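You operate a simulated robot arm through the tools that you are given. There is no shell and no other tool. Be economical: measure what you need, move in short steps, check, and stop when the job is done.

You run a simulated robot arm. Do the job below in one go: nothing can be reset, and whatever is moved stays where it is left.

## Task
Put the brass lid on the brass square flange and set the yellow-handled cover over both at the white mark.
Fine: the lid lies on the short grey shelf and goes on before the belt moves; black switch to back, jog the flange to the mark with the white button, then set the cover; it ends level on both side rails over flange and lid, its middle within 5 cm of the mark's (the flange's within 6 cm), skirt to the aisle; hands off the parts while the belt runs; leave the black lid, the long lever, the black knob and the other covers.

Only the result counts: the job must be done as asked and must still hold three seconds after the hand-in. Knocking over, shifting, dropping, spilling or breaking anything else fails it. Lids that push on must go on centred and level and be pressed home; caps that screw on are set level and turned clockwise until they are tight.

## Robot
A 6-joint arm with a two-finger parallel gripper on a trunk, on a base that drives. Base frame: it is fixed to the floor where the robot stands at the start and does not move with it; the origin is under the middle of the robot, x ahead of it, y to its left, z up. Lengths are in cm, angles in rad, forces in N, time in s.
With the tool pointing down near the work surface it reaches from about 22 to 56 cm from the robot's upright axis, wherever it stands. Its first joint turns from -2.897 to 2.897 rad. Places, roughly: black knob [30, -50, 90]; black switch [30, -40, 90]; blue-handled cover [-250, 825, 50]; long lever [40, -90, 100]; red-handled cover [-250, 825, 100]; white mark [70, 30, 100]; white-handled cover [-250, 825, 25]; yellow-handled cover [75, -175, 100]. Payload 3.91 kg.
The tool frame sits at the grasp point between the pads (the TCP): z along the fingers, y along the line on which they close. The tips reach 3 cm beyond it. Largest opening 11 cm; finger width 2, thickness 1; the body of the gripper, 4.8 by 11.2 cm, starts 5.5 cm behind the TCP.
Orientation is told as [roll, pitch, yaw] about the base's x, y, z axes, in that order, counted from this pose: with the fingers straight down and closing along the base's y, the tool's x points along the base's -x, its y along +y and its z along -z.

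## Interface
- The arm moves only by the tool move_arm. Its argument "commands" is text: rows parted by semicolons, each of 6 numbers parted by spaces: the shift along the tool's x, y, z in cm, then the turn, a rotation vector about the tool's x, y, z in rad. In form: x y z rx ry rz; .... A call has 1 to 20 rows; each row shifts and turns the commanded pose from where the row before left it, along the tool's axes as they then stand. "jaw" is the opening, from 0 (shut) to 1 (fully open), set as the call begins (left out, the last holds). A row lasts 0.2 s, in which the tool goes at most 5 cm and 0.15 rad; a call with a longer step from one row to the next is refused whole, and so is a gripper value outside its range. Where a pose cannot be reached the arm comes as near as it can. A force on the tool above 40 N (or 10 N above the force at the start of the call, whichever is more), or a blocked arm, ends the call early, and 0.2 s more pass. Each finger travels about 4.5 cm/s and halts on what it meets, pressing with about 36 N; the grip force reading is that of the motor and also rises with nothing between the fingers. The clock runs only during rows and for 0.2 s after the last one: add rows that do not move to give the fingers time. The reply holds the time, the measured pose of the TCP, the force on the tool along the base axes, the opening and the grip force, in the units named above and with some noise, with the torque about the TCP (base axes, N m) and any sound that the robot's microphone picked up.
- Cameras (640 x 400 px; columns grow to the right, rows downward): "scene" is now at [0.19, 10.09, 149.84]; the picture's right is [-0.46, -0.89, 0.00], its down [-0.55, 0.29, -0.79] and it looks along [0.70, -0.36, -0.62] (base axes); focal length 264 px, centre (320, 200). "wrist" rides on the gripper at [7.7, 0.7, -11.4] in the tool frame; the picture's right is [-0.09, 1.00, 0.00], its down [-0.80, -0.07, -0.59] and it looks along [-0.59, -0.05, 0.80] (tool axes); focal length 270 px, centre (320, 200).
- camera(camera): a new picture of that camera. No time passes.
- lift_body(by): slides the trunk up (or, below 0, down) by that many cm; the arm and the scene camera ride with it, the base frame stays. It gives what a move gives, with no picture.
- drive_base(legs): drives the robot by 1 to 6 legs, each [ahead, turn to the left] in cm and rad, along the robot's own axes; the way and the turn of a leg run together, so that a leg with both is an arc; at most 150 cm and 3.142 rad a leg. The arm and the cameras ride along, it lands a little off, and it stops where it bumps. It gives what a move gives.
- pan_tilt(pan, tilt): turns the head with the scene camera to pan (to the left, within 2.705 rad either way) and tilt (down, from -0.506 to 1.204), counted from straight ahead of the robot. It gives what a move gives.
- point_at(camera, pixels): for up to 12 pixels [column, row] of the newest picture of that camera ("zoom" is the newest enlarged one), the place [x, y, z] in the base frame of the surface seen there, good to about 0.3 cm. No time passes.
- close_up(camera, box): a new picture of the part [left, top, right, bottom] of that camera's present view, enlarged. No time passes.
- sign_off(): hands the job in; it is judged then, once.

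Go step by step. Measure first, check grasps and placings, and put right what went wrong. The budget is 80 turns and 68 pictures, counting those below and the enlarged ones. Unless the task says otherwise, let go and move clear before handing in, and close with one line.

The tools are called as a command line: name --argument value ..., lists and objects as JSON in quotes. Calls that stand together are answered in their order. move_arm: Moves the arm, as the interface text tells. Its arguments: {"type":"object","properties":{"commands":{"type":"string"},"jaw":{"type":"number"}},"required":["commands"]} The other tools are called the same way: lift_body (by) slides the trunk up or down; drive_base (legs) drives the base; pan_tilt (pan, tilt) turns the head that bears the scene camera; camera (camera) takes a picture; point_at (camera, pixels) gives the place of the surface under pixels of a picture; close_up (camera, box) takes an enlarged picture of a part of a camera's view; sign_off () hands the job in.

At the start:

```text
time: 0.0
eef_pos: [32.67, -28.76, 133.03]
orientation: [-0.002, 0.0, -0.009]
force: [-0.4, -0.1, 0.2]
moment: [0.0, 0.0, -0.02]
finger_gap: 11.0
grip_force: 0.2
trunk travel left (down, up): [-45.0, 16.0]
robot x, y, heading: [-0.0, -0.7, 0.001]
head pan, tilt: [-0.482, 0.663]
```

scene: 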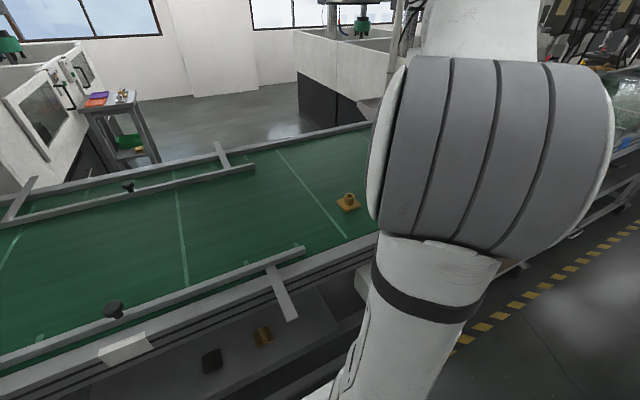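
wrist: 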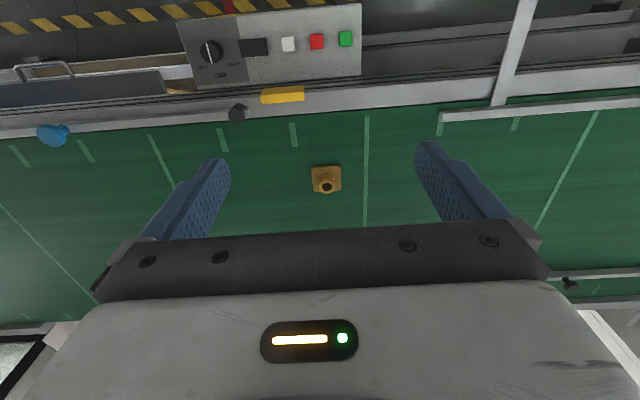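

The scene shows the flange at about (348,203), the lids on the shelf at (262,335) brass and (212,360) black, and the white mark at (125,347). The wrist picture shows the control panel at the top. I'll measure these first.

point_at --camera "scene" --pixels '[[348, 197], [348, 208], [262, 335], [256, 328], [268, 343], [212, 360], [125, 347], [300, 250], [230, 310], [220, 150], [300, 300], [178, 230]]'

point_at --camera "wrist" --pixels '[[326, 186], [326, 172], [211, 50], [255, 47], [289, 44], [317, 41], [345, 38], [283, 94], [238, 112], [340, 15], [366, 130], [160, 87]]'

close_up --camera "scene" --box '[80, 180, 400, 380]'

close_up --camera "wrist" --box '[160, 0, 400, 150]'

```text
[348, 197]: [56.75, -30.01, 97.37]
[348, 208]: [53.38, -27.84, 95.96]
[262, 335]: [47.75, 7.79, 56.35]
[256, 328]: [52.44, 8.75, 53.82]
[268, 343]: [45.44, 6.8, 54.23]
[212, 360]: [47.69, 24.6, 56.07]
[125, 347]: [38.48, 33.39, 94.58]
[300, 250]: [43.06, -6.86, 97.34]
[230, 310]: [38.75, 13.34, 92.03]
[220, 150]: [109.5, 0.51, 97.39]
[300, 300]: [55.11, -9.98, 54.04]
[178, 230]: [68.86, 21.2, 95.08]
```

```text
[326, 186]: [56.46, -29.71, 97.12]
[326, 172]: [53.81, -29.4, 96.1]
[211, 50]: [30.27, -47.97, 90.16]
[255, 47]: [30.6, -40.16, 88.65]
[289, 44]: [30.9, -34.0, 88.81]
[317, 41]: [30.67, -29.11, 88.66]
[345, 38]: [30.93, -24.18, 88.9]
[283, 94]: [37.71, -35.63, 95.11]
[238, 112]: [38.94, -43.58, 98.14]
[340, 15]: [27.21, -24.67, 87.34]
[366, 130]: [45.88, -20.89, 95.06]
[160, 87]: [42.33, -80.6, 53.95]
```

```text
2.00 times, centred on (240, 280) of scene
```

zoom: 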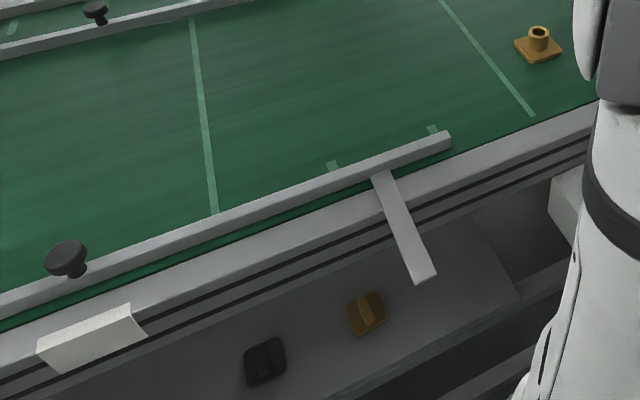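

```text
2.67 times, centred on (280, 75) of wrist
```

zoom: 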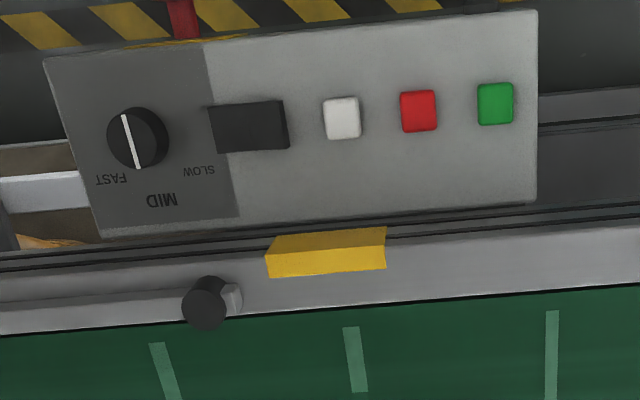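

The lid lies about 40 cm below the belt top, at (48,8,56) under the belt edge. I'll look at the other places next, turning to the yellow cover and then tilting down to the shelf.

pan_tilt --pan -1.2 --tilt 0.35

camera --camera "scene"

pan_tilt --pan 0.3 --tilt 0.6

camera --camera "scene"

```text
time: 1.1
eef_pos: [32.62, -28.67, 133.24]
orientation: [0.0, 0.002, -0.009]
force: [-0.6, 0.9, 0.2]
moment: [0.0, -0.02, 0.03]
finger_gap: 11.0
grip_force: 0.0
trunk travel left (down, up): [-45.0, 16.0]
robot x, y, heading: [-0.18, -1.17, 0.0]
head pan, tilt: [-1.201, 0.351]
```

```text
63 pictures are left
```

scene: 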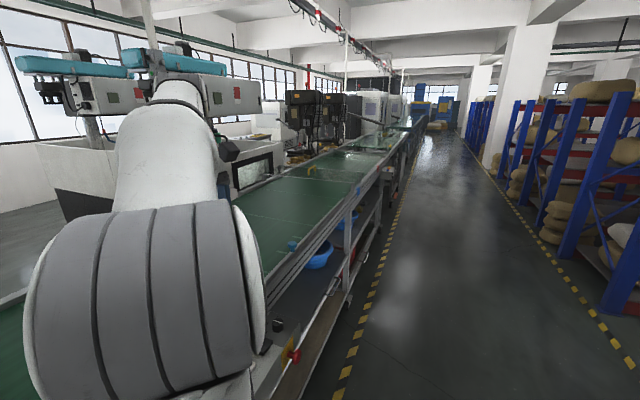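

```text
time: 2.7
eef_pos: [32.64, -28.72, 133.18]
orientation: [0.0, -0.002, -0.008]
force: [-0.9, -0.5, 0.0]
moment: [0.02, -0.04, 0.02]
finger_gap: 10.98
grip_force: 0.1
trunk travel left (down, up): [-45.0, 16.0]
robot x, y, heading: [0.09, -0.86, 0.004]
head pan, tilt: [0.3, 0.6]
```

```text
62 pictures are left
```

scene: 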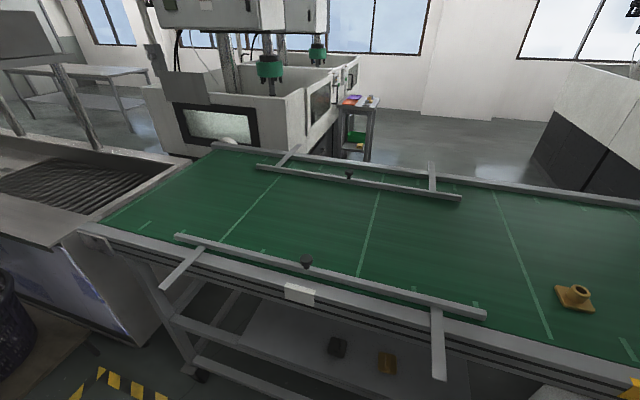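

The rails flank the mark, which is the white tag at (300,292). I'll measure the rails, the mark, the flange and the shelf from this view.

point_at --camera "scene" --pixels '[[300, 292], [286, 290], [314, 296], [345, 275], [350, 183], [306, 262], [348, 175], [484, 313], [178, 236], [440, 197], [250, 330], [470, 360]]'

close_up --camera "scene" --box '[480, 240, 640, 340]'

close_up --camera "scene" --box '[300, 310, 460, 400]'

point_at --camera "zoom" --pixels '[[300, 180], [345, 180], [350, 205], [350, 250], [375, 215], [150, 150], [150, 120]]'

```text
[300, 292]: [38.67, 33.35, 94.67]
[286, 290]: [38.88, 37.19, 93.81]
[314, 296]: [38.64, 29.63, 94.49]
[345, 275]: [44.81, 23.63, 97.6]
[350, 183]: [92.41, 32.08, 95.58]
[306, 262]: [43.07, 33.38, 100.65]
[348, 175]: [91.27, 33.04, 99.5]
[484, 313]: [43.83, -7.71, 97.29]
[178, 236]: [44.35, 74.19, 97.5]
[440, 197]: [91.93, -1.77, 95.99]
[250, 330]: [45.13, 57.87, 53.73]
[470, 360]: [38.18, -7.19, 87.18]
```

```text
4.00 times, centred on (560, 290) of scene
```

zoom: 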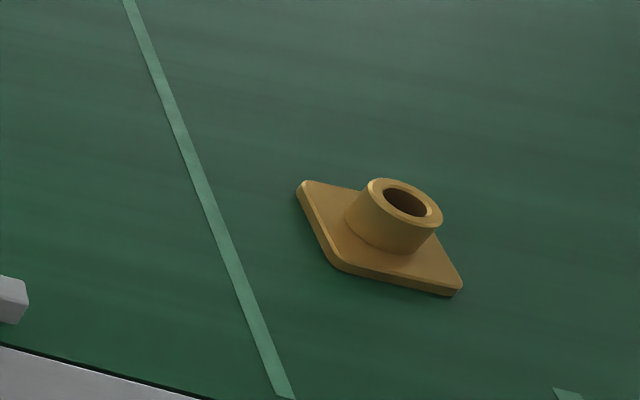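

```text
4.00 times, centred on (380, 355) of scene
```

zoom: 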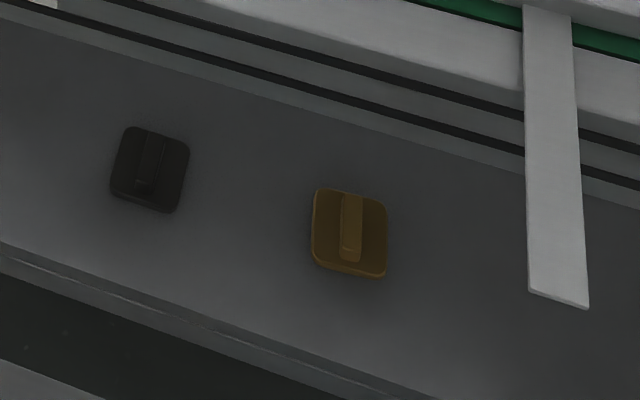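

```text
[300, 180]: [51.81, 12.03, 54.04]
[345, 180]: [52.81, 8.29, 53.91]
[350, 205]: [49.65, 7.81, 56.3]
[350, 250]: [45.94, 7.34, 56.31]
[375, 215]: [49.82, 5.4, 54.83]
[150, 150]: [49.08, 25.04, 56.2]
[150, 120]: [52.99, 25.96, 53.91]
```

The lid's grip ridge runs along x at about (48,7.6), with its top at z 56.3 and the plate top at 54.8. The frame edge is at x≈36, so I need a tilted tool to reach under it. I'll bring the hand in front and tilt it forward by 0.8 rad at this height.

move_arm --commands "0 4.5 0 0 -0.1 0; 0 4.5 0 0 -0.1 0; 0 4.5 0 0 -0.1 0; 0 4.5 0 0 -0.1 0; 0 4.5 0 0 -0.1 0; 0 4.5 0 0 -0.1 0; 0 4.5 0 0 -0.1 0; 0 4.5 0 0 -0.1 0; 0 0 0 0 0 0; 0 0 0 0 0 0" --jaw 0.5

pan_tilt --pan 0.0 --tilt 0.9

camera --camera "scene"

```text
time: 4.9
eef_pos: [33.05, 7.77, 132.54]
orientation: [-0.016, -0.785, 0.007]
force: [-0.7, 0.1, 0.4]
moment: [0.02, 0.0, 0.02]
finger_gap: 5.48
grip_force: 0.1
trunk travel left (down, up): [-45.0, 16.0]
robot x, y, heading: [0.54, -0.96, 0.0]
head pan, tilt: [0.3, 0.6]
```

```text
time: 5.7
eef_pos: [33.11, 7.77, 132.59]
orientation: [-0.012, -0.788, 0.006]
force: [-0.5, 0.4, 0.0]
moment: [-0.02, 0.0, 0.01]
finger_gap: 5.49
grip_force: 0.1
trunk travel left (down, up): [-45.0, 16.0]
robot x, y, heading: [0.13, -1.03, -0.002]
head pan, tilt: [0.0, 0.901]
```

```text
59 pictures are left
```

scene: 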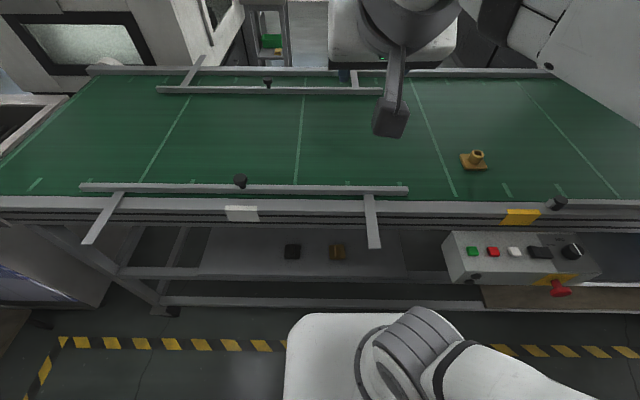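

The gripper now hangs in front of the robot, and the arm rises from its shoulder at the picture's bottom, around (400,350). I'll measure the arm and the frame bottom before lowering the trunk.

point_at --camera "scene" --pixels '[[410, 340], [330, 350], [540, 390], [560, 70], [420, 20], [350, 40], [340, 221], [300, 228], [300, 276], [374, 245], [390, 120], [372, 200]]'

drive_base --legs '[[-35, 0]]'

lift_body --by -40

camera --camera "scene"

```text
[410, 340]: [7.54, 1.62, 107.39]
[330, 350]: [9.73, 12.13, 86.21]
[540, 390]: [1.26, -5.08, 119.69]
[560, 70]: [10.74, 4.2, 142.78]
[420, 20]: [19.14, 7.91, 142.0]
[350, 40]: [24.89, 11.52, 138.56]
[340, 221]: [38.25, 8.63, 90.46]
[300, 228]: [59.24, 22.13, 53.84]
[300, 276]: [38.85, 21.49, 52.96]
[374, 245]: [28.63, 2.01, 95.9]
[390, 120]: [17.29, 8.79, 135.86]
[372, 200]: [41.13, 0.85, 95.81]
```

```text
time: 7.9
eef_pos: [-1.87, 7.73, 132.52]
orientation: [-0.011, -0.789, 0.01]
force: [0.1, 0.0, 0.4]
moment: [-0.03, 0.0, -0.01]
finger_gap: 5.52
grip_force: 0.0
trunk travel left (down, up): [-45.0, 16.0]
robot x, y, heading: [-35.12, -0.96, 0.002]
head pan, tilt: [0.0, 0.901]
```

```text
time: 11.8
eef_pos: [-1.0, 8.51, 92.13]
orientation: [-0.007, -0.762, 0.059]
force: [0.4, -0.5, 0.8]
moment: [0.03, 0.02, 0.02]
finger_gap: 5.51
grip_force: 0.1
trunk travel left (down, up): [-5.0, 56.0]
robot x, y, heading: [-34.85, -1.01, 0.007]
head pan, tilt: [0.0, 0.901]
```

```text
58 pictures are left
```

scene: 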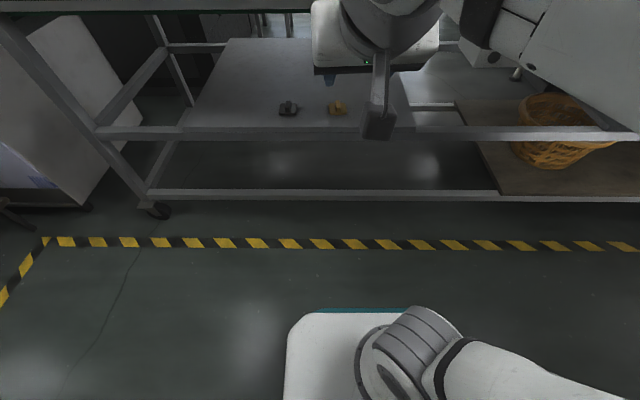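

From here both lids are clearly visible on the shelf at (289,108) and (338,108). I'll lower the hand in free air to z≈62 and look again.

move_arm --commands "2.1 0 3.2 0 0 0; 2.1 0 3.2 0 0 0; 2.1 0 3.2 0 0 0; 2.1 0 3.2 0 0 0; 2.1 0 3.2 0 0 0; 2.1 0 3.2 0 0 0; 2.1 0 3.2 0 0 0; 2.1 0 3.2 0 0 0; 0 0 0 0 0 0; 0 0 0 0 0 0"

camera --camera "scene"

camera --camera "wrist"

```text
time: 12.7
eef_pos: [-0.15, 11.36, 79.3]
orientation: [0.013, -0.786, 0.15]
force: [0.7, -0.8, 0.0]
moment: [0.03, 0.03, -0.01]
finger_gap: 5.51
grip_force: 0.1
trunk travel left (down, up): [-5.0, 56.0]
robot x, y, heading: [-34.61, -0.95, 0.004]
head pan, tilt: [0.0, 0.901]
stopped in row 4: the arm was blocked; the commanded pose is now the measured one
```

```text
57 pictures are left
```

scene: 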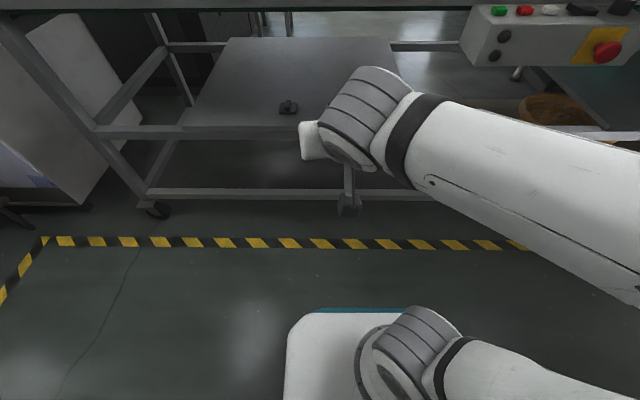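

```text
56 pictures are left
```

wrist: 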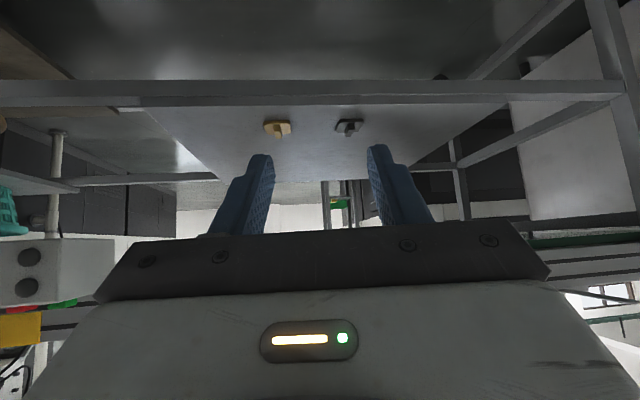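

The arm blocked at z≈79, which looks like too tight a fold, and the yaw drifted by 0.15. I'll extend forward in free air, correct the yaw, then go down.

move_arm --commands "-2.1 -0.6 2.1 0.02 0 0.02; -2.1 -0.6 2.1 0.02 0 0.02; -2.1 -0.6 2.1 0.02 0 0.02; -2.1 -0.6 2.1 0.02 0 0.02; -2.1 -0.6 2.1 0.02 0 0.02; 0 0 0 0 0 0; 0 0 0 0 0 0"

move_arm --commands "2.1 0 2.1 0 0 0; 2.1 0 2.1 0 0 0; 2.1 0 2.1 0 0 0; 2.1 0 2.1 0 0 0; 2.1 0 2.1 0 0 0; 2.1 0 2.1 0 0 0; 0 0 0 0 0 0; 0 0 0 0 0 0"

```text
time: 13.4
eef_pos: [3.22, 15.88, 81.32]
orientation: [0.045, -0.831, 0.228]
force: [0.0, 0.0, -0.1]
moment: [0.0, 0.01, 0.01]
finger_gap: 5.52
grip_force: 0.1
trunk travel left (down, up): [-5.0, 56.0]
robot x, y, heading: [-34.81, -1.14, 0.008]
head pan, tilt: [0.0, 0.901]
stopped in row 3: the arm was blocked; the commanded pose is now the measured one
```

```text
time: 15.2
eef_pos: [5.18, 18.3, 64.69]
orientation: [0.016, -0.827, 0.24]
force: [0.6, -1.1, -0.5]
moment: [0.02, 0.01, -0.02]
finger_gap: 5.53
grip_force: 0.1
out of reach, approached as far as the arm can: row 5, 6
trunk travel left (down, up): [-5.0, 56.0]
robot x, y, heading: [-34.77, -0.85, 0.003]
head pan, tilt: [0.0, 0.901]
```

The arm did come down to z≈65, but yaw and y keep drifting as if a joint sits at its limit. I'll look at how the arm is folded.

pan_tilt --pan -0.5 --tilt 0.8

camera --camera "scene"

```text
time: 16.2
eef_pos: [5.21, 18.3, 64.63]
orientation: [0.016, -0.827, 0.242]
force: [-0.1, 0.0, -0.5]
moment: [-0.01, -0.01, -0.03]
finger_gap: 5.51
grip_force: 0.1
trunk travel left (down, up): [-5.0, 56.0]
robot x, y, heading: [-34.76, -0.82, 0.002]
head pan, tilt: [-0.499, 0.799]
```

```text
55 pictures are left
```

scene: 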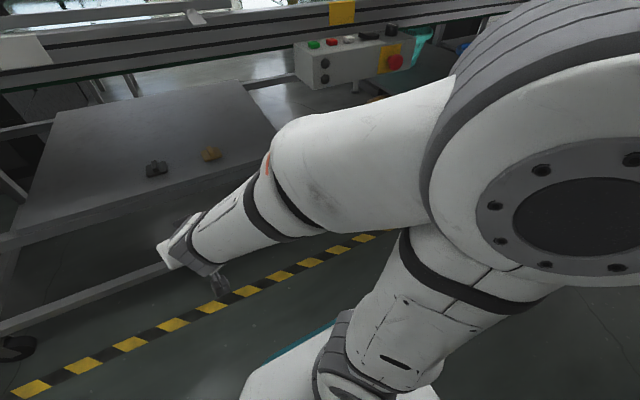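

The forearm points almost along the tool, so the wrist is near singular. That explains the blocking and drift. I'll lessen the tilt to about 0.4 and then extend, which flattens the forearm.

move_arm --commands "0 0 0 0 0.1 0; 0 0 0 0 0.1 0; 0 0 0 0 0.1 0; 0 0 0 0 0.1 0; 0 0 0 0 0 0; 0 0 0 0 0 0"

move_arm --commands "-3 -1 1.2 0.015 0 0.035; -3 -1 1.2 0.015 0 0.035; -3 -1 1.2 0.015 0 0.035; -3 -1 1.2 0.015 0 0.035; -3 -1 1.2 0.015 0 0.035; -3 -1 1.2 0.015 0 0.035; 0 0 0 0 0 0; 0 0 0 0 0 0"

```text
time: 17.6
eef_pos: [5.34, 18.2, 64.6]
orientation: [0.013, -0.43, 0.248]
force: [-0.9, -0.8, 0.0]
moment: [0.0, -0.01, -0.01]
finger_gap: 5.49
grip_force: 0.0
trunk travel left (down, up): [-5.0, 56.0]
robot x, y, heading: [-35.09, -0.92, 0.003]
head pan, tilt: [-0.499, 0.799]
```

```text
time: 19.4
eef_pos: [25.16, 15.41, 65.4]
orientation: [0.019, -0.426, 0.016]
force: [0.5, -0.3, 0.2]
moment: [-0.01, -0.01, 0.0]
finger_gap: 5.5
grip_force: 0.0
trunk travel left (down, up): [-5.0, 56.0]
robot x, y, heading: [-35.16, -0.94, 0.004]
head pan, tilt: [-0.499, 0.799]
```

That worked: reach is 60 and the pose tracks well. Next I'll shift y to 7.6 and tilt to about 0.7.

move_arm --commands "0 -2 0 0 -0.09 0; 0 -2 0 0 -0.09 0; 0 -2 0 0 -0.09 0; 0 -1.8 0 0 0 -0.01; 0 0 0 0 0 0; 0 0 0 0 0 0"

pan_tilt --pan 0.0 --tilt 0.6

camera --camera "scene"

camera --camera "wrist"

```text
time: 20.8
eef_pos: [25.41, 7.65, 65.21]
orientation: [0.014, -0.696, 0.023]
force: [0.7, -0.9, 0.7]
moment: [0.0, -0.01, -0.01]
finger_gap: 5.52
grip_force: 0.0
trunk travel left (down, up): [-5.0, 56.0]
robot x, y, heading: [-34.95, -1.04, 0.001]
head pan, tilt: [-0.499, 0.799]
```

```text
time: 21.7
eef_pos: [25.42, 7.51, 65.31]
orientation: [0.015, -0.695, 0.022]
force: [0.6, -0.9, -0.6]
moment: [-0.02, 0.0, 0.01]
finger_gap: 5.51
grip_force: 0.0
trunk travel left (down, up): [-5.0, 56.0]
robot x, y, heading: [-34.87, -0.89, 0.008]
head pan, tilt: [0.0, 0.6]
```

```text
54 pictures are left
```

scene: 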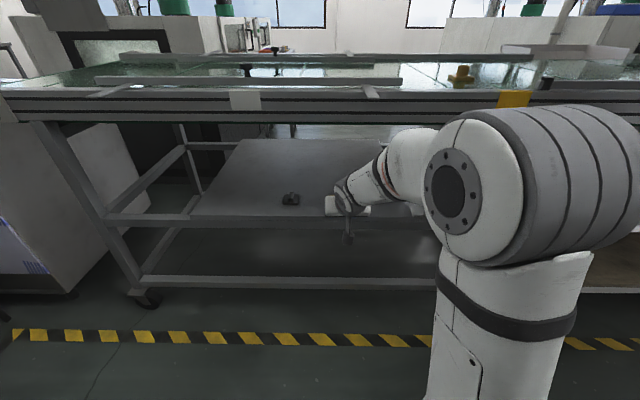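

```text
53 pictures are left
```

wrist: 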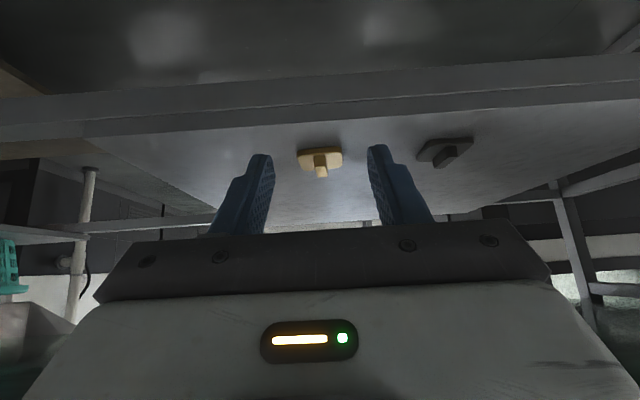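

The lid sits between the fingers in the wrist view at (320,160). Before driving in I'll measure the elbow's clearance and the lid again.

point_at --camera "scene" --pixels '[[455, 190], [500, 110], [580, 180], [430, 150], [540, 110], [300, 120]]'

close_up --camera "wrist" --box '[240, 110, 400, 210]'

point_at --camera "zoom" --pixels '[[320, 250], [320, 200], [250, 180], [395, 180], [320, 180], [320, 100]]'

```text
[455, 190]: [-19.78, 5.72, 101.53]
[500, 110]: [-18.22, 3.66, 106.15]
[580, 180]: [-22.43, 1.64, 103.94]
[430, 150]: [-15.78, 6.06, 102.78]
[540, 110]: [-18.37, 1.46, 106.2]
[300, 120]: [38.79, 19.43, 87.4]
```

```text
4.00 times, centred on (320, 160) of wrist
```

zoom: 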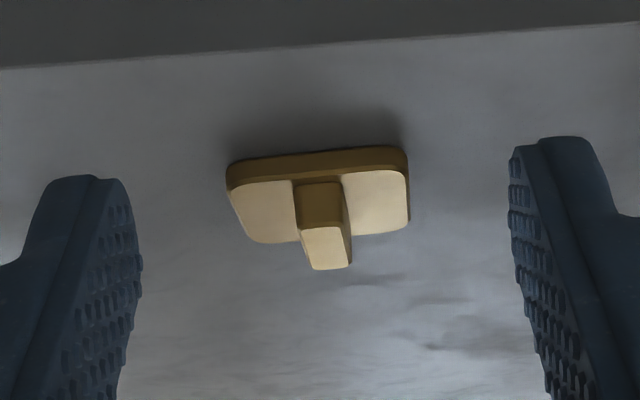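

```text
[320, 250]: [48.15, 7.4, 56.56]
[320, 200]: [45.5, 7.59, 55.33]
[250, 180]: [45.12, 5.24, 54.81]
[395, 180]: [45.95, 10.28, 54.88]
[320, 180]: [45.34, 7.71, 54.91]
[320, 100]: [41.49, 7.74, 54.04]
```

The ridge spans x≈45.5–51 at y≈7.5, and the elbow stays well clear at x≈-20. I'll drive 21 cm ahead and re-measure.

drive_base --legs '[[21, 0]]'

close_up --camera "wrist" --box '[200, 80, 440, 230]'

camera --camera "scene"

```text
time: 23.3
eef_pos: [46.63, 7.61, 65.2]
orientation: [0.014, -0.697, 0.022]
force: [-1.1, 0.6, 0.8]
moment: [-0.01, 0.02, -0.01]
finger_gap: 5.49
grip_force: 0.1
trunk travel left (down, up): [-5.0, 56.0]
robot x, y, heading: [-13.85, -1.01, 0.008]
head pan, tilt: [0.0, 0.6]
```

```text
2.67 times, centred on (320, 155) of wrist
```

zoom: 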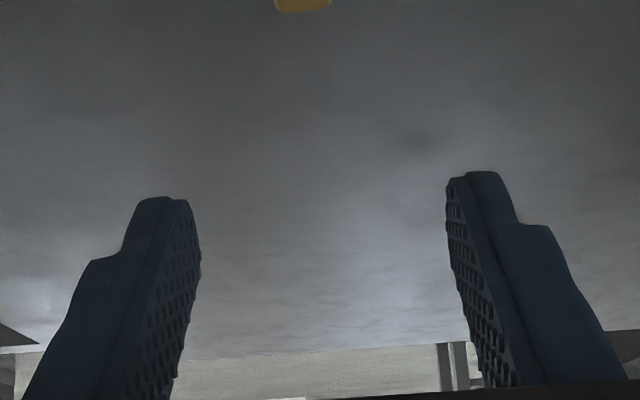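

```text
50 pictures are left
```

scene: 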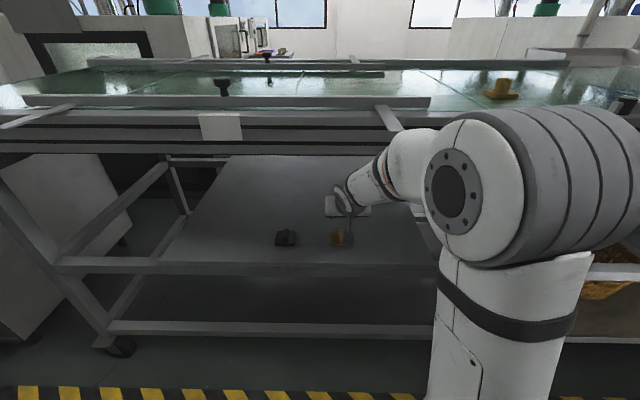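

The forearm and hand are clear, and the lid is just under the fingers. I'll lower to z≈58.3 over the ridge, still open.

move_arm --commands "1.0 0 1.42 0 0 0; 1.0 0 1.42 0 0 0; 1.0 0 1.42 0 0 0; 1.0 0 1.42 0 0 0; 0 0 0 0 0 0; 0 0 0 0 0 0"

close_up --camera "scene" --box '[260, 160, 420, 260]'

camera --camera "wrist"

```text
time: 24.7
eef_pos: [47.21, 7.69, 58.31]
orientation: [0.015, -0.695, 0.024]
force: [-0.1, 0.0, 1.2]
moment: [0.0, 0.0, 0.0]
finger_gap: 5.51
grip_force: 0.0
trunk travel left (down, up): [-5.0, 56.0]
robot x, y, heading: [-13.43, -0.48, 0.003]
head pan, tilt: [0.0, 0.6]
```

```text
4.00 times, centred on (340, 210) of scene
```

zoom: 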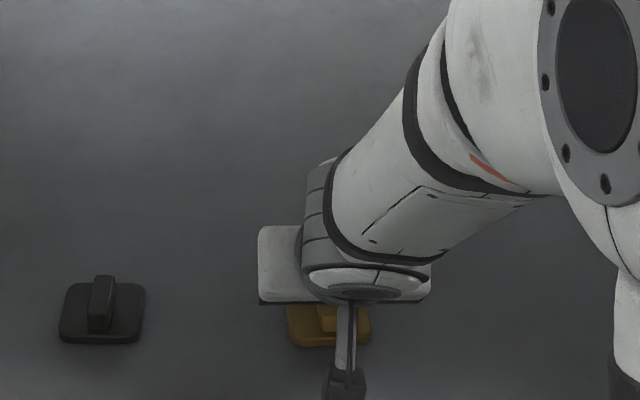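

```text
48 pictures are left
```

wrist: 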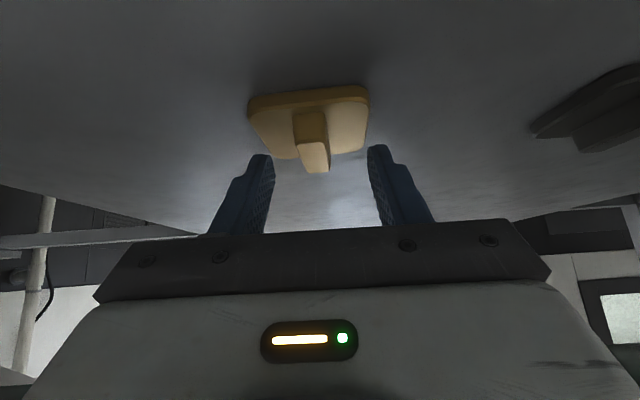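

The fingers straddle the ridge. I'll check where the fingertips are relative to the ridge ends.

point_at --camera "wrist" --pixels '[[262, 158], [377, 150], [312, 130], [316, 168], [311, 148], [322, 165], [252, 115], [366, 105]]'

```text
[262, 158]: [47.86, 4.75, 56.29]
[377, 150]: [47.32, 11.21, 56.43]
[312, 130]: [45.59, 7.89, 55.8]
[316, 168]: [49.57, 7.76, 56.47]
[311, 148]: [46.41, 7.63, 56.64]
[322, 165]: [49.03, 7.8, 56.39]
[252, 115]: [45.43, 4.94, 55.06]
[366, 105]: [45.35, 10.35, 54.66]
```

The fingers sit at x≈47.6, mid-ridge. I'll go down 0.25 cm more and close.

move_arm --commands "0.16 0 0.19 0 0 0; 0 0 0 0 0 0"

move_arm --commands "0 0 0 0 0 0; 0 0 0 0 0 0; 0 0 0 0 0 0; 0 0 0 0 0 0; 0 0 0 0 0 0" --jaw 0

move_arm --commands "-0.64 0 -0.77 0 0 0; -1.28 0 -1.54 0 0 0; -1.28 0 -1.54 0 0 0; -1.28 0 -1.54 0 0 0; 0 0 0 0 0 0"

camera --camera "wrist"

```text
time: 25.3
eef_pos: [47.19, 7.86, 58.04]
orientation: [0.013, -0.696, 0.024]
force: [1.1, -0.4, 0.0]
moment: [0.02, -0.04, 0.03]
finger_gap: 5.46
grip_force: 0.1
trunk travel left (down, up): [-5.0, 56.0]
robot x, y, heading: [-13.39, -0.85, 0.003]
head pan, tilt: [0.0, 0.6]
```

```text
time: 26.5
eef_pos: [47.18, 7.7, 58.09]
orientation: [0.014, -0.695, 0.023]
force: [1.2, -0.8, 0.1]
moment: [-0.15, 0.04, 0.03]
finger_gap: 1.58
grip_force: 36.0
trunk travel left (down, up): [-5.0, 56.0]
robot x, y, heading: [-13.33, -1.13, 0.006]
head pan, tilt: [0.0, 0.6]
```

```text
time: 27.7
eef_pos: [47.14, 7.64, 65.07]
orientation: [0.014, -0.698, 0.024]
force: [0.2, -0.2, -4.4]
moment: [0.01, 0.06, 0.01]
finger_gap: 1.58
grip_force: 36.0
trunk travel left (down, up): [-5.0, 56.0]
robot x, y, heading: [-13.32, -0.72, 0.002]
head pan, tilt: [0.0, 0.6]
```

```text
47 pictures are left
```

wrist: 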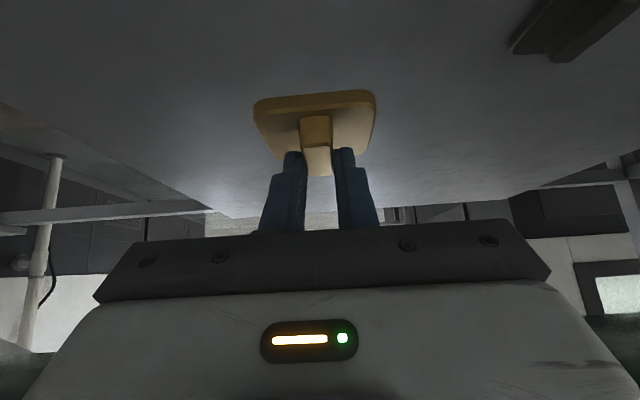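

The lid is held (gap 1.58, about 4.4 N). I'll back out 30 cm and raise the trunk so the hand ends above the belt.

drive_base --legs '[[-30, 0]]'

lift_body --by 46

pan_tilt --pan -0.1 --tilt 0.5

camera --camera "scene"

camera --camera "wrist"

```text
time: 29.8
eef_pos: [17.1, 7.72, 65.09]
orientation: [0.014, -0.697, 0.024]
force: [0.4, -0.1, -3.9]
moment: [-0.03, 0.03, 0.0]
finger_gap: 1.59
grip_force: 36.0
trunk travel left (down, up): [-5.0, 56.0]
robot x, y, heading: [-43.78, -1.08, 0.004]
head pan, tilt: [0.0, 0.6]
```

```text
refused: 46 is not a number from -40 to 40
```

```text
time: 30.5
eef_pos: [16.96, 7.55, 64.99]
orientation: [0.012, -0.697, 0.022]
force: [-0.6, 1.0, -3.8]
moment: [0.01, 0.01, -0.03]
finger_gap: 1.6
grip_force: 35.7
trunk travel left (down, up): [-5.0, 56.0]
robot x, y, heading: [-43.82, -0.9, 0.004]
head pan, tilt: [-0.099, 0.499]
```

```text
46 pictures are left
```

scene: 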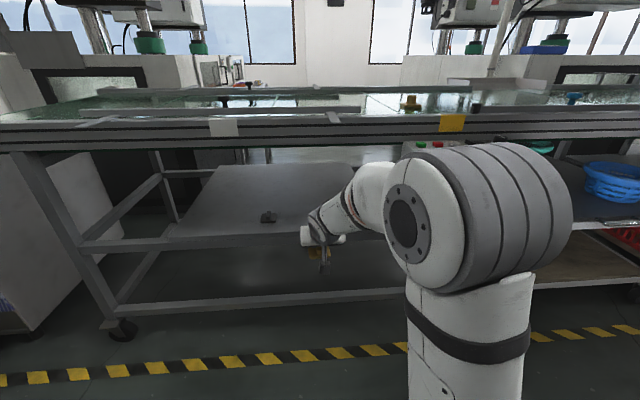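

```text
45 pictures are left
```

wrist: 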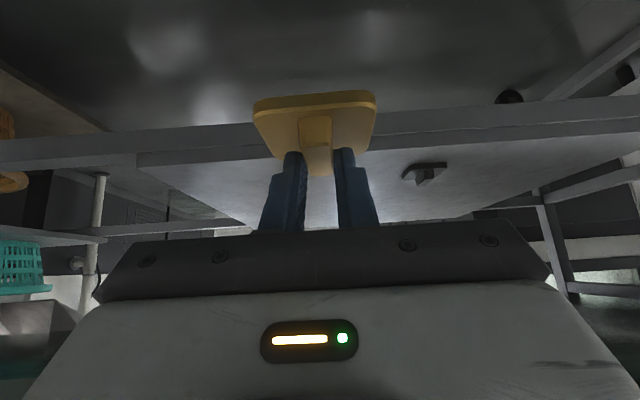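

I'll lift by 40, then shift the hand to the flange's y (-29.5) in free air.

lift_body --by 40

move_arm --commands "0 -4.2 0 0 0 0; 0 -4.2 0 0 0 0; 0 -4.2 0 0 0 0; 0 -4.2 0 0 0 0; 0 -4.2 0 0 0 0; 0 -4.2 0 0 0 0; 0 -4.2 0 0 0 0; 0 -4.2 0 0 0 0; 0 -3 0 0 0 0; 0 0 0 0 0 0; 0 0 0 0 0 0"

camera --camera "scene"

```text
time: 34.3
eef_pos: [17.05, 7.74, 105.04]
orientation: [0.015, -0.696, 0.023]
force: [0.1, 0.5, -3.7]
moment: [0.01, -0.01, 0.01]
finger_gap: 1.6
grip_force: 36.5
trunk travel left (down, up): [-45.0, 16.0]
robot x, y, heading: [-43.76, -0.92, -0.003]
head pan, tilt: [-0.099, 0.499]
```

```text
time: 36.7
eef_pos: [18.09, -28.84, 104.59]
orientation: [0.014, -0.696, 0.024]
force: [-0.2, 0.6, -2.8]
moment: [-0.02, -0.01, -0.01]
finger_gap: 1.58
grip_force: 35.2
trunk travel left (down, up): [-45.0, 16.0]
robot x, y, heading: [-43.83, -0.67, 0.006]
head pan, tilt: [-0.099, 0.499]
```

```text
44 pictures are left
```

scene: 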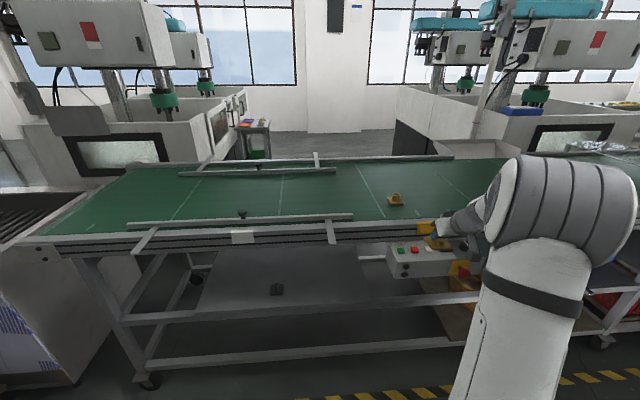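

Tracking is good at y≈-28.8. I'll drive 25 ahead, with the lid's underside at z≈100.5 clearing everything, then look closely.

drive_base --legs '[[25, 0]]'

pan_tilt --pan -0.4 --tilt 0.6

close_up --camera "scene" --box '[240, 120, 480, 270]'

camera --camera "wrist"

```text
time: 38.5
eef_pos: [43.2, -28.7, 104.56]
orientation: [0.017, -0.698, 0.027]
force: [-0.4, -0.4, -3.4]
moment: [0.0, 0.0, -0.03]
finger_gap: 1.6
grip_force: 36.4
trunk travel left (down, up): [-45.0, 16.0]
robot x, y, heading: [-18.89, -0.61, 0.008]
head pan, tilt: [-0.099, 0.499]
```

```text
time: 39.3
eef_pos: [43.1, -28.56, 104.54]
orientation: [0.014, -0.697, 0.027]
force: [0.2, 0.5, -4.2]
moment: [0.01, 0.03, -0.01]
finger_gap: 1.58
grip_force: 35.9
trunk travel left (down, up): [-45.0, 16.0]
robot x, y, heading: [-18.8, -0.66, 0.003]
head pan, tilt: [-0.4, 0.6]
```

```text
2.67 times, centred on (360, 195) of scene
```

zoom: 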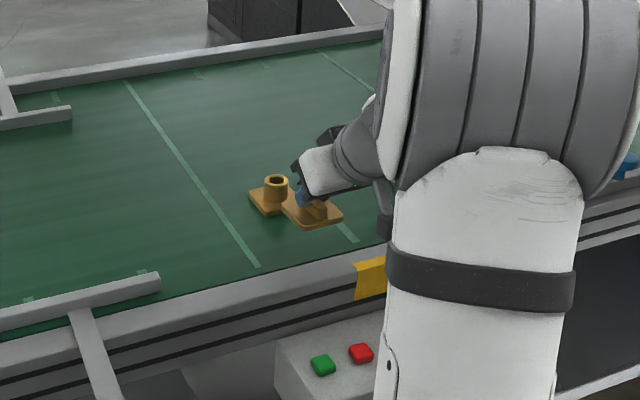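

```text
42 pictures are left
```

wrist: 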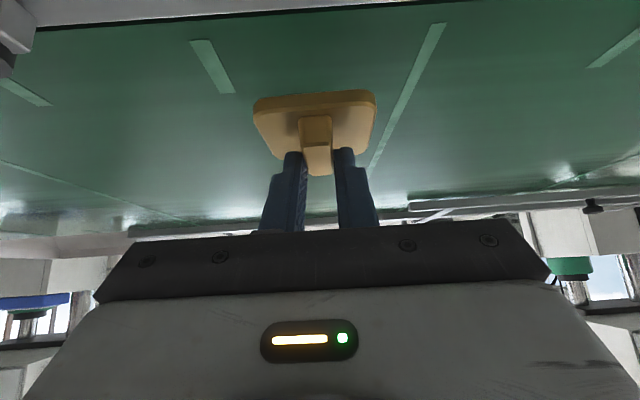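

I'll take a tighter close-up to measure the flange tube, its corners and the held lid.

close_up --camera "scene" --box '[326, 175, 374, 210]'

```text
11.43 times, centred on (350, 192) of scene
```

zoom: 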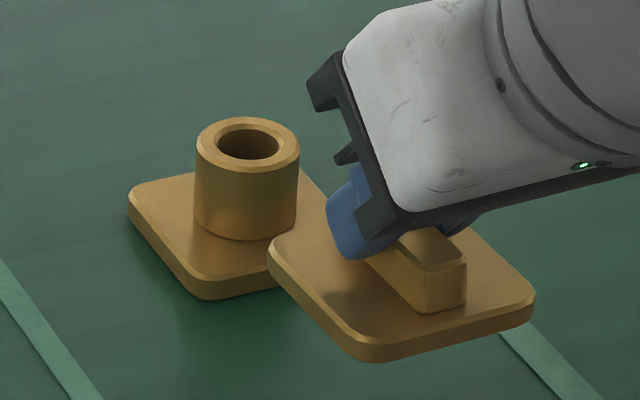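

point_at --camera "zoom" --pixels '[[205, 143], [290, 143], [247, 123], [247, 168], [133, 205], [200, 285], [278, 258], [370, 350], [525, 305], [430, 270], [300, 275], [200, 200]]'

```text
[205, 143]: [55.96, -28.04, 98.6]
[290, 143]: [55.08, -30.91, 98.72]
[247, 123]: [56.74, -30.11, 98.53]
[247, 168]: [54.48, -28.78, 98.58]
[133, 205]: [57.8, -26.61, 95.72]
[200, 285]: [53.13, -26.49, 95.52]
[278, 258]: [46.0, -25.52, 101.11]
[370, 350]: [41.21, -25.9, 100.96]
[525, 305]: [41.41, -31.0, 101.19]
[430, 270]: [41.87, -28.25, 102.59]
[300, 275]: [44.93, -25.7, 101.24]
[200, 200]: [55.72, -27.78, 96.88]
```

The flange tube is centred at (55.55,-29.45) with its top at z 98.6. The lid's centre is at (43.75,-28.45), and it is level with its underside at about 100.2. I'll drive 11.6 ahead and shift y by -1.

drive_base --legs '[[11.6, 0]]'

move_arm --commands "0 -1 0 0 0 0; 0 0 0 0 0 0; 0 0 0 0 0 0"

close_up --camera "scene" --box '[316, 175, 396, 225]'

```text
time: 40.5
eef_pos: [54.85, -28.67, 104.44]
orientation: [0.014, -0.696, 0.026]
force: [0.3, 0.3, -4.1]
moment: [0.0, 0.04, 0.03]
finger_gap: 1.59
grip_force: 36.0
trunk travel left (down, up): [-45.0, 16.0]
robot x, y, heading: [-7.48, -0.59, 0.004]
head pan, tilt: [-0.4, 0.6]
```

```text
time: 41.3
eef_pos: [54.84, -29.55, 104.51]
orientation: [0.016, -0.697, 0.025]
force: [-0.5, -0.1, -3.4]
moment: [0.01, 0.04, 0.02]
finger_gap: 1.58
grip_force: 36.1
trunk travel left (down, up): [-45.0, 16.0]
robot x, y, heading: [-7.0, -0.6, 0.006]
head pan, tilt: [-0.4, 0.6]
```

```text
8.00 times, centred on (356, 200) of scene
```

zoom: 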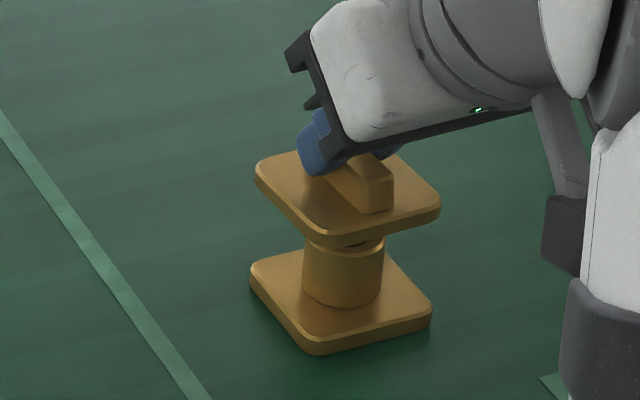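

The lid is roughly over the tube. I'll measure both plates' corners to check centring.

point_at --camera "zoom" --pixels '[[262, 165], [325, 230], [434, 194], [390, 160], [256, 268], [312, 342], [424, 308], [344, 290], [310, 255], [378, 255], [370, 195], [330, 236]]'

```text
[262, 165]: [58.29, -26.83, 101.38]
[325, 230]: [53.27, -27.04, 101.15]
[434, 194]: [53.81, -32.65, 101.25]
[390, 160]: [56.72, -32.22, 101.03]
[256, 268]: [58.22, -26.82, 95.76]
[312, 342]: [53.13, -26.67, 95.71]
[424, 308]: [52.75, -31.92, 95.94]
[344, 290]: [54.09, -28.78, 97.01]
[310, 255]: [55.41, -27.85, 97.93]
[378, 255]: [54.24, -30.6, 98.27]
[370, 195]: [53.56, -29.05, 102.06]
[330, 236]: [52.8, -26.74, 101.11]
```

The lid is about 0.4 too far in x, 0.2 off in y and slightly yawed (about 0.06). I'll correct these and lower gently until there is contact.

move_arm --commands "0.31 0.2 -0.26 0.039 0 0.046; 0 0 0 0 0 0; 0 0 0 0 0 0"

move_arm --commands "0.19 0 0.23 0 0 0; 0.19 0 0.23 0 0 0; 0.19 0 0.23 0 0 0; 0 0 0 0 0 0; 0 0 0 0 0 0"

close_up --camera "scene" --box '[336, 180, 384, 210]'

```text
time: 42.1
eef_pos: [54.43, -29.45, 104.43]
orientation: [0.015, -0.693, -0.034]
force: [-0.1, 0.2, -4.4]
moment: [0.0, 0.02, -0.02]
finger_gap: 1.6
grip_force: 36.2
trunk travel left (down, up): [-45.0, 16.0]
robot x, y, heading: [-7.17, -0.93, 0.004]
head pan, tilt: [-0.4, 0.6]
```

```text
time: 43.3
eef_pos: [54.43, -29.39, 103.63]
orientation: [0.014, -0.695, -0.033]
force: [-0.2, -0.2, -4.3]
moment: [-0.03, 0.01, -0.01]
finger_gap: 1.58
grip_force: 35.9
trunk travel left (down, up): [-45.0, 16.0]
robot x, y, heading: [-7.4, -0.68, 0.005]
head pan, tilt: [-0.4, 0.6]
```

```text
13.33 times, centred on (360, 195) of scene
```

zoom: 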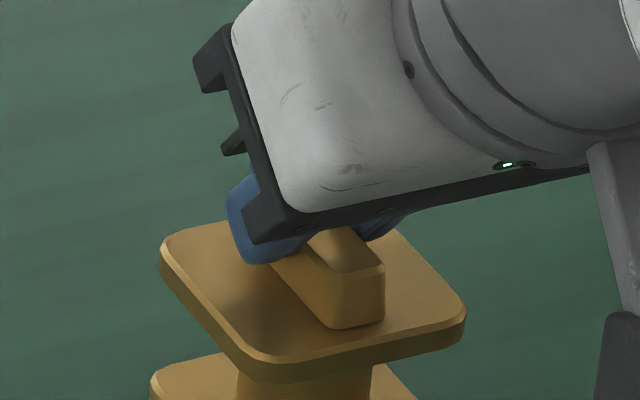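

No contact yet. I'll lower on in small steps until the force rises.

move_arm --commands "0.13 0 0.155 0 0 0; 0.13 0 0.155 0 0 0; 0.13 0 0.155 0 0 0; 0 0 0 0 0 0; 0 0 0 0 0 0"

close_up --camera "scene" --box '[324, 180, 388, 220]'

```text
time: 44.5
eef_pos: [54.36, -29.31, 103.02]
orientation: [0.016, -0.695, -0.032]
force: [-0.6, 0.3, -3.8]
moment: [0.0, 0.03, 0.04]
finger_gap: 1.6
grip_force: 36.2
trunk travel left (down, up): [-45.0, 16.0]
robot x, y, heading: [-7.32, -1.27, 0.004]
head pan, tilt: [-0.4, 0.6]
```

```text
10.00 times, centred on (356, 200) of scene
```

zoom: 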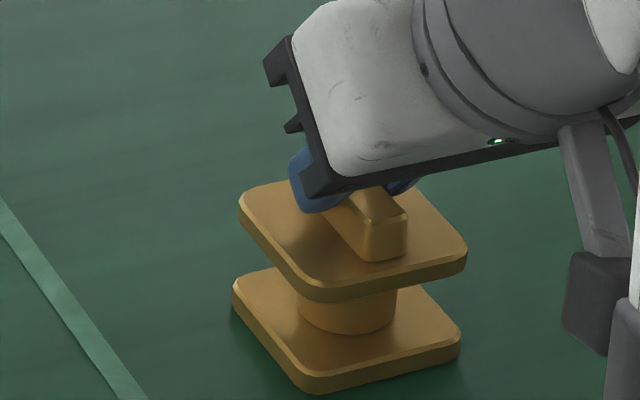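

The corners line up well: the lid and base differ only by the perspective shift. I'll continue down.

move_arm --commands "0.1 0 0.115 0 0 0; 0.1 0 0.115 0 0 0; 0.1 0 0.115 0 0 0; 0.1 0 0.115 0 0 0; 0 0 0 0 0 0"

move_arm --commands "0.1 0 0.115 0 0 0; 0.1 0 0.115 0 0 0; 0.1 0 0.115 0 0 0; 0 0 0 0 0 0"

close_up --camera "scene" --box '[324, 180, 388, 220]'

```text
time: 45.7
eef_pos: [54.32, -29.4, 102.89]
orientation: [0.012, -0.704, -0.031]
force: [9.0, -2.0, 33.4]
moment: [-0.07, -0.63, -0.04]
finger_gap: 1.62
grip_force: 36.4
trunk travel left (down, up): [-45.0, 16.0]
robot x, y, heading: [-7.16, -0.84, 0.005]
head pan, tilt: [-0.4, 0.6]
```

```text
time: 46.5
eef_pos: [54.53, -29.45, 102.64]
orientation: [0.004, -0.71, -0.029]
force: [1.5, -0.8, 14.2]
moment: [-0.01, 0.11, 0.05]
finger_gap: 1.62
grip_force: 35.9
trunk travel left (down, up): [-45.0, 16.0]
robot x, y, heading: [-7.44, -0.92, 0.002]
head pan, tilt: [-0.4, 0.6]
stopped in row 4: the force on the tool passed its limit (the readings are from after the stop); the commanded pose is now the measured one
```

```text
10.00 times, centred on (356, 200) of scene
```

zoom: 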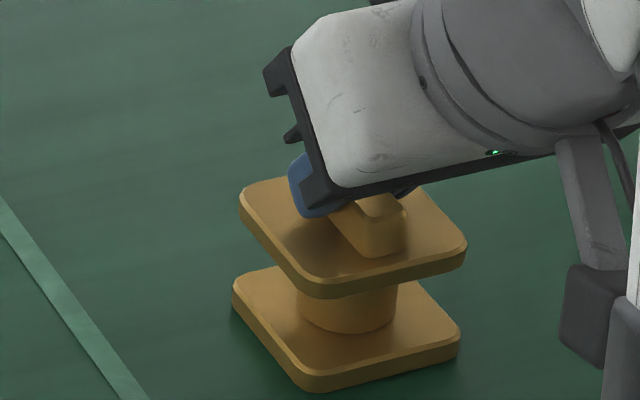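

Contact came at z≈102.7. I'll check the lid's height and level before letting go.

point_at --camera "zoom" --pixels '[[250, 200], [322, 272], [455, 243], [425, 200], [300, 230], [440, 225], [318, 288], [330, 310], [370, 310], [242, 280], [314, 372], [450, 330]]'

```text
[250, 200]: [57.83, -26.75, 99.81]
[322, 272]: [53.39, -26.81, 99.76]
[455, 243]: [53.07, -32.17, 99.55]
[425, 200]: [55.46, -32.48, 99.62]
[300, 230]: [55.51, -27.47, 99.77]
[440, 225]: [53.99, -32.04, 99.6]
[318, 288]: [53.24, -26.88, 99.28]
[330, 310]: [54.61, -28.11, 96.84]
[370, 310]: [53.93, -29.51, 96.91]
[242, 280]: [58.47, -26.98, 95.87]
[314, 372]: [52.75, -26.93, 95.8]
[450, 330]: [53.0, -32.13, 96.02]
```

The lid is level, with its top at 99.7, sitting on the tube and centred to within about 0.2. I'll release gently, back off along the fingers and look.

move_arm --commands "0 0 0 0 0 0; 0 0 0 0 0 0; 0 0 0 0 0 0" --jaw 0.35

move_arm --commands "-1 0 -1.2 0 0 0; -1.5 0 -2 0 0 0; -1.5 0 -2 0 0 0; -1.5 0 -2 0 0 0; 0 0 0 0 0 0"

close_up --camera "scene" --box '[324, 180, 388, 220]'

point_at --camera "zoom" --pixels '[[250, 200], [322, 272], [455, 243], [380, 190], [300, 230], [440, 225], [330, 310], [242, 280], [314, 372], [450, 330]]'

```text
time: 47.4
eef_pos: [54.48, -29.49, 102.73]
orientation: [0.005, -0.708, -0.029]
force: [2.5, 2.2, 22.1]
moment: [-0.06, -0.36, 0.02]
finger_gap: 3.48
grip_force: 0.0
trunk travel left (down, up): [-45.0, 16.0]
robot x, y, heading: [-7.47, -1.0, 0.003]
head pan, tilt: [-0.4, 0.6]
```

```text
time: 48.5
eef_pos: [54.16, -29.49, 111.33]
orientation: [0.01, -0.703, -0.029]
force: [0.8, -0.1, 0.1]
moment: [-0.04, -0.03, 0.03]
finger_gap: 3.89
grip_force: 0.1
trunk travel left (down, up): [-45.0, 16.0]
robot x, y, heading: [-7.47, -0.76, 0.005]
head pan, tilt: [-0.4, 0.6]
```

```text
10.00 times, centred on (356, 200) of scene
```

zoom: 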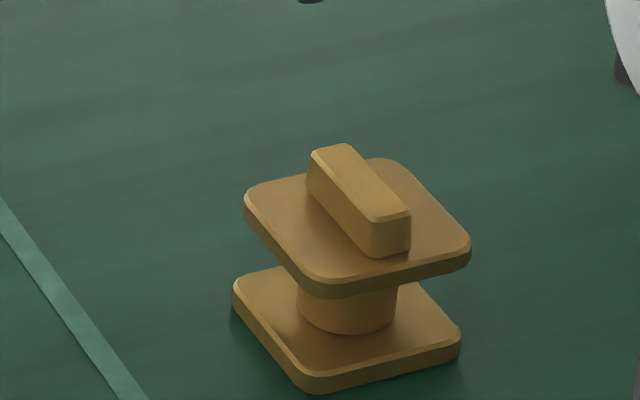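

```text
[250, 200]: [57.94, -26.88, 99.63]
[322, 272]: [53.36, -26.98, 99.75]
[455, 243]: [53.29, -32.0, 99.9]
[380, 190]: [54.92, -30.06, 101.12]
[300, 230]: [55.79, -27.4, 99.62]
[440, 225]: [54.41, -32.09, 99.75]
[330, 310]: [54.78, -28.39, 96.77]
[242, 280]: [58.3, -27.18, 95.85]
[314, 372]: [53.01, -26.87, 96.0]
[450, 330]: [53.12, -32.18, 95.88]
```

The lid sits level and centred on the tube (tops 99.6–99.9). I'll bring the hand upright and shut it, then give the ridge a light central push to make sure the lid is home.

move_arm --commands "0 0 0 0 0.14 0; 0 0 0 0 0.14 0; 0 0 0 0 0.14 0; 0 0 0 0 0.14 0; 0 0 0 0 0.14 0.03; 0 0 0 0 0 0; 0 0 0 0 0 0" --jaw 0

camera --camera "wrist"

```text
time: 50.1
eef_pos: [54.05, -29.48, 111.37]
orientation: [0.008, 0.0, -0.054]
force: [0.2, 0.1, 0.1]
moment: [0.01, 0.02, 0.01]
finger_gap: 0.0
grip_force: 36.3
trunk travel left (down, up): [-45.0, 16.0]
robot x, y, heading: [-7.19, -1.06, 0.003]
head pan, tilt: [-0.4, 0.6]
```

```text
35 pictures are left
```

wrist: 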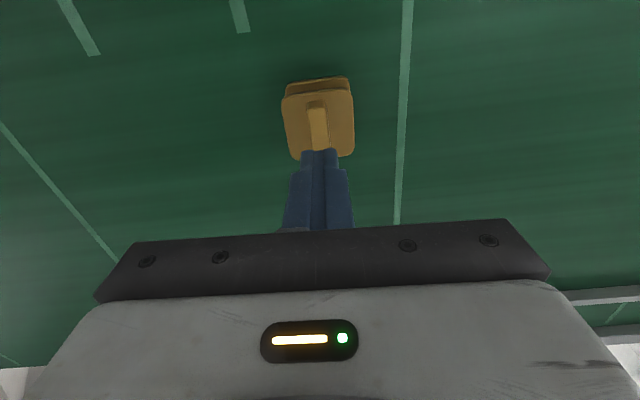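

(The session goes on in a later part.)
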